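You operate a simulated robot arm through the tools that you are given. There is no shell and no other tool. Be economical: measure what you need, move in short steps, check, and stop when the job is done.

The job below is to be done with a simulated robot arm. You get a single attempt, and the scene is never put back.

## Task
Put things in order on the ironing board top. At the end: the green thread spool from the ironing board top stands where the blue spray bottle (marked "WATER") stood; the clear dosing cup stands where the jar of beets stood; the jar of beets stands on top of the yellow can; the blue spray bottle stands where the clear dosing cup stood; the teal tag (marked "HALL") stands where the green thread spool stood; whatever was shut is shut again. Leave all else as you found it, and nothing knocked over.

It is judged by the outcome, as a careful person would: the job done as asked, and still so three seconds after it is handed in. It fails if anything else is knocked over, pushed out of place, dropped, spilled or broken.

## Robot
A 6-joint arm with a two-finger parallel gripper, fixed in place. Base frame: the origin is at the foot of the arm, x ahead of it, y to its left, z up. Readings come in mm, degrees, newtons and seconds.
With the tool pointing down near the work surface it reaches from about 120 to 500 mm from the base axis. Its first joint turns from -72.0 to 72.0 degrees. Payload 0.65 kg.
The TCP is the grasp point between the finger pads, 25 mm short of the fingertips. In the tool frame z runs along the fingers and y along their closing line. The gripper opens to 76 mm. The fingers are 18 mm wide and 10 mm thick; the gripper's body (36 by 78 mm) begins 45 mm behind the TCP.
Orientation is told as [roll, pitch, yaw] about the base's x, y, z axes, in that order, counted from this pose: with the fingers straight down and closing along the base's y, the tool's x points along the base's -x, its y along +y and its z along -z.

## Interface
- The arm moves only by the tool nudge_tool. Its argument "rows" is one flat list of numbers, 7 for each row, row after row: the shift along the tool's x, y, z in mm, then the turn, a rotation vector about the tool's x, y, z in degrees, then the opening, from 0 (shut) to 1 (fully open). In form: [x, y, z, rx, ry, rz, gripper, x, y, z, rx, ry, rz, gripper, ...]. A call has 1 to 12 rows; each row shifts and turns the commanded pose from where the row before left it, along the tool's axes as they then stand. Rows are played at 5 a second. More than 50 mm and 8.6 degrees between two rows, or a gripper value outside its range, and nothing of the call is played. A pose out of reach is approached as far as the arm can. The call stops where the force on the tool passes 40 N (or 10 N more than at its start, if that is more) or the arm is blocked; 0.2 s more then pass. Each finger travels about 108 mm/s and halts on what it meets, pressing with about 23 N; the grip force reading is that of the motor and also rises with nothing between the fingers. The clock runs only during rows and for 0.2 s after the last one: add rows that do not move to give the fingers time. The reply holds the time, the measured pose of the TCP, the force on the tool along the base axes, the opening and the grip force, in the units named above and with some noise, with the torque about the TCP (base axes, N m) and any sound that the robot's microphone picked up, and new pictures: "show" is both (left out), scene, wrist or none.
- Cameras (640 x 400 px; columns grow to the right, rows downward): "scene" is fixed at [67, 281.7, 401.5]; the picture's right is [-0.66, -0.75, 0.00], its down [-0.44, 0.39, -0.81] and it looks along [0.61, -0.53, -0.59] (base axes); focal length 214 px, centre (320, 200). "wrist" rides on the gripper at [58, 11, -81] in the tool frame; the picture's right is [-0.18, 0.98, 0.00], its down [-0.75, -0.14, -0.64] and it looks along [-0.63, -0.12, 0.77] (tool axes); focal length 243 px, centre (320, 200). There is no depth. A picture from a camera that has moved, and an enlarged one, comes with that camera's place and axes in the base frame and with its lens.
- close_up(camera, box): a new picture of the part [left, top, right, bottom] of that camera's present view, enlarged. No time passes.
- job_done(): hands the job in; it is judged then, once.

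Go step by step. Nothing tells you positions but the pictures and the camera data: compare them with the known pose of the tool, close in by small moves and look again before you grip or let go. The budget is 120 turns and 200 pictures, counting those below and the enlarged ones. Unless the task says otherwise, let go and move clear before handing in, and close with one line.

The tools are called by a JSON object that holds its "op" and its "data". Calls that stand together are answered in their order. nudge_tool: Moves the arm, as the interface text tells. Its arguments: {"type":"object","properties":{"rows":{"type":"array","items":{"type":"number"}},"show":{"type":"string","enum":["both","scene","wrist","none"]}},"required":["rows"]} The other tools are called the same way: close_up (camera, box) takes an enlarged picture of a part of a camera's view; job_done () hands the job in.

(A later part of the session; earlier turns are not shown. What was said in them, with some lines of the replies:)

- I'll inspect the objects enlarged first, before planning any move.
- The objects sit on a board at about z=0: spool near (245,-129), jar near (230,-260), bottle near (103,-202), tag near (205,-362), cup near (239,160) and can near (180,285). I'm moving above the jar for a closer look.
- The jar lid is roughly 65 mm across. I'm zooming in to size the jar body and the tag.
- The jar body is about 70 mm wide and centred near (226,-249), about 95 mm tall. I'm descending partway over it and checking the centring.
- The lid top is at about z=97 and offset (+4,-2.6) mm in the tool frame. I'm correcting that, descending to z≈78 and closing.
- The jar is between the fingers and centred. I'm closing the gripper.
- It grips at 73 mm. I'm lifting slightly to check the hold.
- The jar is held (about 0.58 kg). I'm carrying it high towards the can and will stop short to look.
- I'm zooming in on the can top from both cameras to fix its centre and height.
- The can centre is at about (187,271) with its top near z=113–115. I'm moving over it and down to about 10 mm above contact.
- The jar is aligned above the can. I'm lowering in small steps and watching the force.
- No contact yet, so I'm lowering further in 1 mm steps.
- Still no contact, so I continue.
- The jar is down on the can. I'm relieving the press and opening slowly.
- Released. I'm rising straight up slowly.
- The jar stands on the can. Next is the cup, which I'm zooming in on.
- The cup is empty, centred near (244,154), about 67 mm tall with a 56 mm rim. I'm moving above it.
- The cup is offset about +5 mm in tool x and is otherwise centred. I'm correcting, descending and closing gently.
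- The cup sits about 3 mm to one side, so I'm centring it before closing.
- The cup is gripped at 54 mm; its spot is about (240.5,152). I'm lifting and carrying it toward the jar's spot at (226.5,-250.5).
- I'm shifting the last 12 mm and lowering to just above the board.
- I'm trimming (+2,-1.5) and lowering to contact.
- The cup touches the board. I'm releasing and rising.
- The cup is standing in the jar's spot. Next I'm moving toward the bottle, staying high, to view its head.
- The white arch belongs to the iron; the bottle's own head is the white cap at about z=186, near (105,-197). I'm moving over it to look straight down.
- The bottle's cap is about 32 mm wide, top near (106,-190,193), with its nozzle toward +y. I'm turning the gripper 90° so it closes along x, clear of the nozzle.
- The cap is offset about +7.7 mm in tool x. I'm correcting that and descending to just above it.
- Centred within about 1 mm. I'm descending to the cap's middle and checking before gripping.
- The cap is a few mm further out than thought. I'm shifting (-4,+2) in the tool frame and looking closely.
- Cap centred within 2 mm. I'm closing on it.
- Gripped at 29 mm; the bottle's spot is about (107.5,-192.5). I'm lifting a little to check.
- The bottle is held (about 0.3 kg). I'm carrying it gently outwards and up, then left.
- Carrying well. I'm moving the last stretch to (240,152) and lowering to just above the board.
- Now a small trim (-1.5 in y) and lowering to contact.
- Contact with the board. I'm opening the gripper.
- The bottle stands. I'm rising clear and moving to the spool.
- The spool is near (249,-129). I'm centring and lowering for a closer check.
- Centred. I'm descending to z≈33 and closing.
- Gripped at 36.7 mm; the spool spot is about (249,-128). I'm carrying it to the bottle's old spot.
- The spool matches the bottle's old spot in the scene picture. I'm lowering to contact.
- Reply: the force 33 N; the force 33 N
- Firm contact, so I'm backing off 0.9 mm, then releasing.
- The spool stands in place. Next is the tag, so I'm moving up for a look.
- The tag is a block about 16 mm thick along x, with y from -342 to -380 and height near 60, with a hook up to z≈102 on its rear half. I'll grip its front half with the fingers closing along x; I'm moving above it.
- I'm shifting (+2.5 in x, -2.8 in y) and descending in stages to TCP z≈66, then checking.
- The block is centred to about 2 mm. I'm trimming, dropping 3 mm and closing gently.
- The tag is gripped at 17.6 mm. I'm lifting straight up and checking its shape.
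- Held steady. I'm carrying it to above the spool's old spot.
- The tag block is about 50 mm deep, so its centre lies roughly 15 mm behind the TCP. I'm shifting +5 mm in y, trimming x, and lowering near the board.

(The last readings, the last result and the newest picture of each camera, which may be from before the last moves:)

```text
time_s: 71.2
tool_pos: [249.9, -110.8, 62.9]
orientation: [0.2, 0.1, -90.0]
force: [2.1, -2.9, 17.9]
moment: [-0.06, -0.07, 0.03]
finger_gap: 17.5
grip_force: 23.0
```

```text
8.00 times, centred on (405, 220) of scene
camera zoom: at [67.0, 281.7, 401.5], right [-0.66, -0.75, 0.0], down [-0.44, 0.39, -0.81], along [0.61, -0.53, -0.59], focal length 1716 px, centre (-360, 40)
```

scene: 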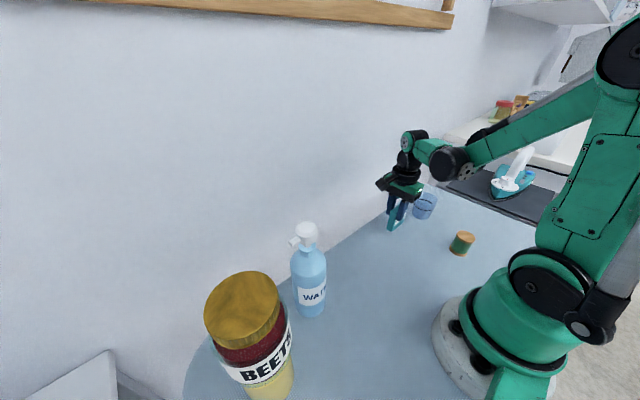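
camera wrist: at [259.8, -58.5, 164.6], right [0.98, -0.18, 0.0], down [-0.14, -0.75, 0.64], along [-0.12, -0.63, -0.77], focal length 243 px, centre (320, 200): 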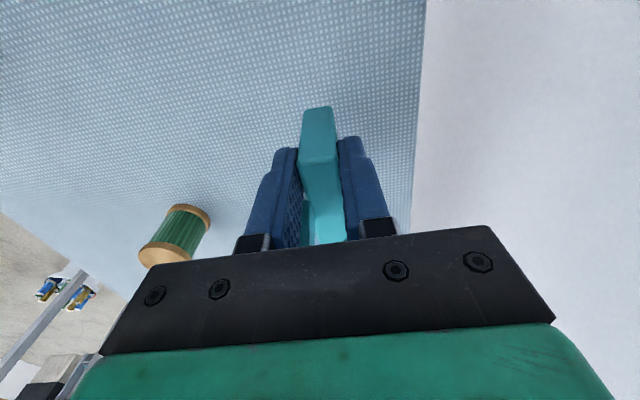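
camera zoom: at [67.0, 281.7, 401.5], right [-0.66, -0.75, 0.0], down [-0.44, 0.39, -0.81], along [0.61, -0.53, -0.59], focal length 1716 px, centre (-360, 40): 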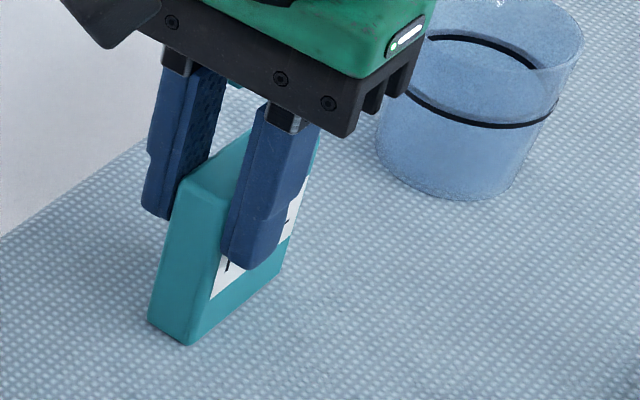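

The tag is on the board, centred near (250,-127). I'm relieving the pressure and releasing.

{"op": "nudge_tool", "data": {"rows": [0, 0, -0.8, 0, 0, 0, 0.15, 0, 0, 0, 0, 0, 0, 0.15], "show": "none"}}

```text
time_s: 71.8
tool_pos: [249.8, -110.5, 65.3]
orientation: [0.1, 0.1, -90.1]
force: [0.2, -0.2, 9.1]
moment: [0.07, -0.03, -0.03]
finger_gap: 17.7
grip_force: 23.2
```

{"op": "nudge_tool", "data": {"rows": [0, 0, -0.5, 0, 0, 0, 0.15, 0, 0, 0, 0, 0, 0, 0.3, 0, 0, 0, 0, 0, 0, 0.5, 0, 0, 0, 0, 0, 0, 0.8, 0, 0, 0, 0, 0, 0, 1, 0, 0, 0, 0, 0, 0, 1]}}

```text
time_s: 73.2
tool_pos: [251.1, -112.0, 64.4]
orientation: [0.2, 0.1, -90.0]
force: [0.2, 0.7, -0.2]
moment: [-0.01, -0.01, 0.0]
finger_gap: 76.0
grip_force: 0.1
camera wrist: at [260.7, -51.7, 144.5], right [0.98, -0.18, 0.0], down [-0.14, -0.75, 0.64], along [-0.12, -0.63, -0.77], focal length 243 px, centre (320, 200)
```

scene: 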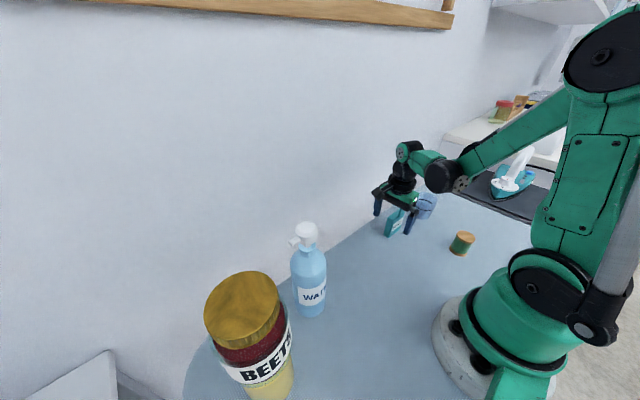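
wrist: 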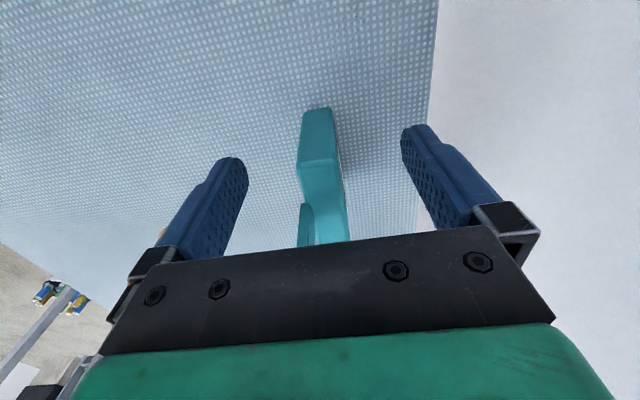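

The tag stands free. I'm rising clear and making a final check.

{"op": "nudge_tool", "data": {"rows": [0, 0, -20, 0, 0, 0, 1, 0, 0, -45, 0, 0, 0, 1, 0, 0, -45, 0, 0, 0, 1, 0, 0, -45, 0, 0, 0, 1, 0, 0, -45, 0, 0, 0, 1, 0, 0, -30, 0, 0, 0, 1, 0, 0, 0, 0, 0, 0, 1]}}

{"op": "close_up", "data": {"camera": "scene", "box": [370, 150, 500, 270]}}

{"op": "close_up", "data": {"camera": "scene", "box": [180, 210, 360, 400]}}

```text
time_s: 74.8
tool_pos: [248.1, -110.6, 292.8]
orientation: [0.3, 0.1, -89.9]
force: [0.5, -0.3, -0.7]
moment: [-0.04, -0.01, 0.04]
finger_gap: 76.2
grip_force: 0.0
camera wrist: at [259.6, -51.8, 373.4], right [0.98, -0.18, 0.0], down [-0.14, -0.75, 0.64], along [-0.12, -0.63, -0.77], focal length 243 px, centre (320, 200)
```

scene: 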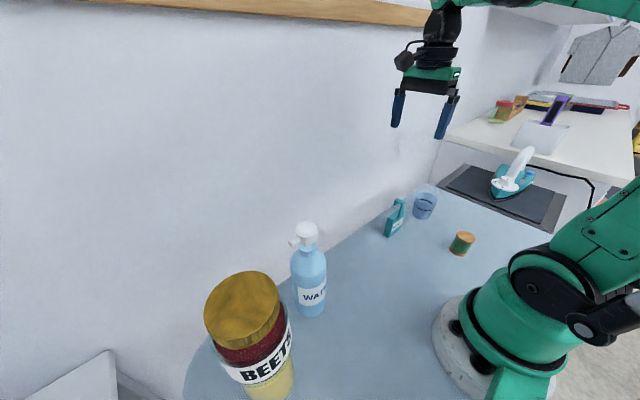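
wrist: 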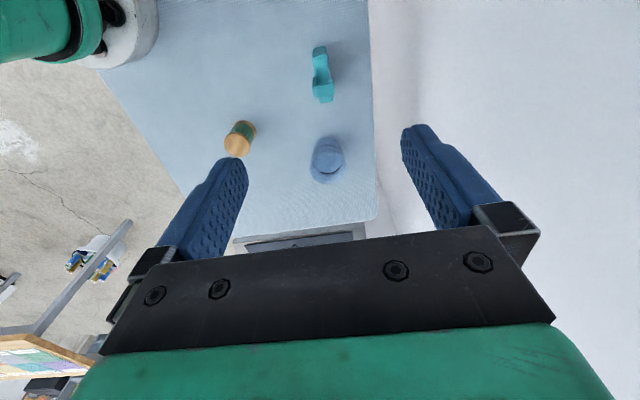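

```text
3.33 times, centred on (435, 210) of scene
camera zoom: at [67.0, 281.7, 401.5], right [-0.66, -0.75, 0.0], down [-0.44, 0.39, -0.81], along [0.61, -0.53, -0.59], focal length 715 px, centre (-63, 167)
```

zoom: 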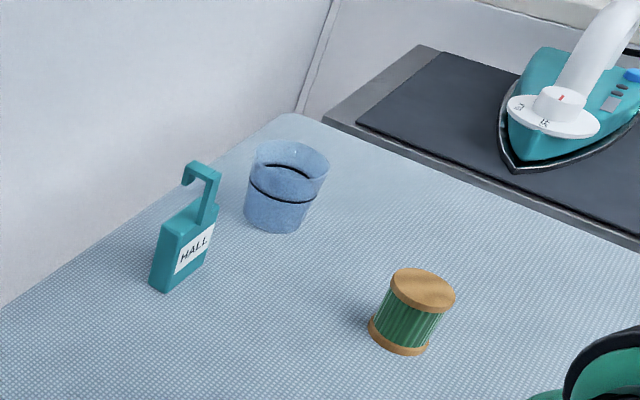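

```text
2.11 times, centred on (270, 305) of scene
camera zoom: at [67.0, 281.7, 401.5], right [-0.66, -0.75, 0.0], down [-0.44, 0.39, -0.81], along [0.61, -0.53, -0.59], focal length 452 px, centre (425, -21)
```

zoom: 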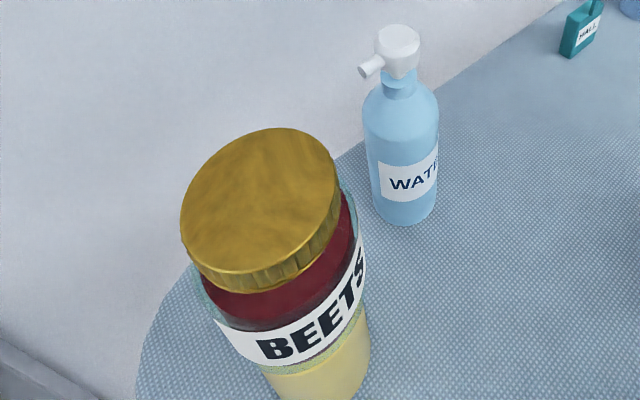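

All five items now stand upright in their target places, the gripper is clear, and nothing else was disturbed. I'm handing the job in.

{"op": "job_done", "data": {}}

```text
The job is handed in.
```

The job is handed in: the jar of beets is on the yellow can, the dosing cup is where the jar was, and the spray bottle is where the cup was. The green spool is where the bottle was and the HALL tag is where the spool was, all upright in the last pictures with nothing else disturbed.
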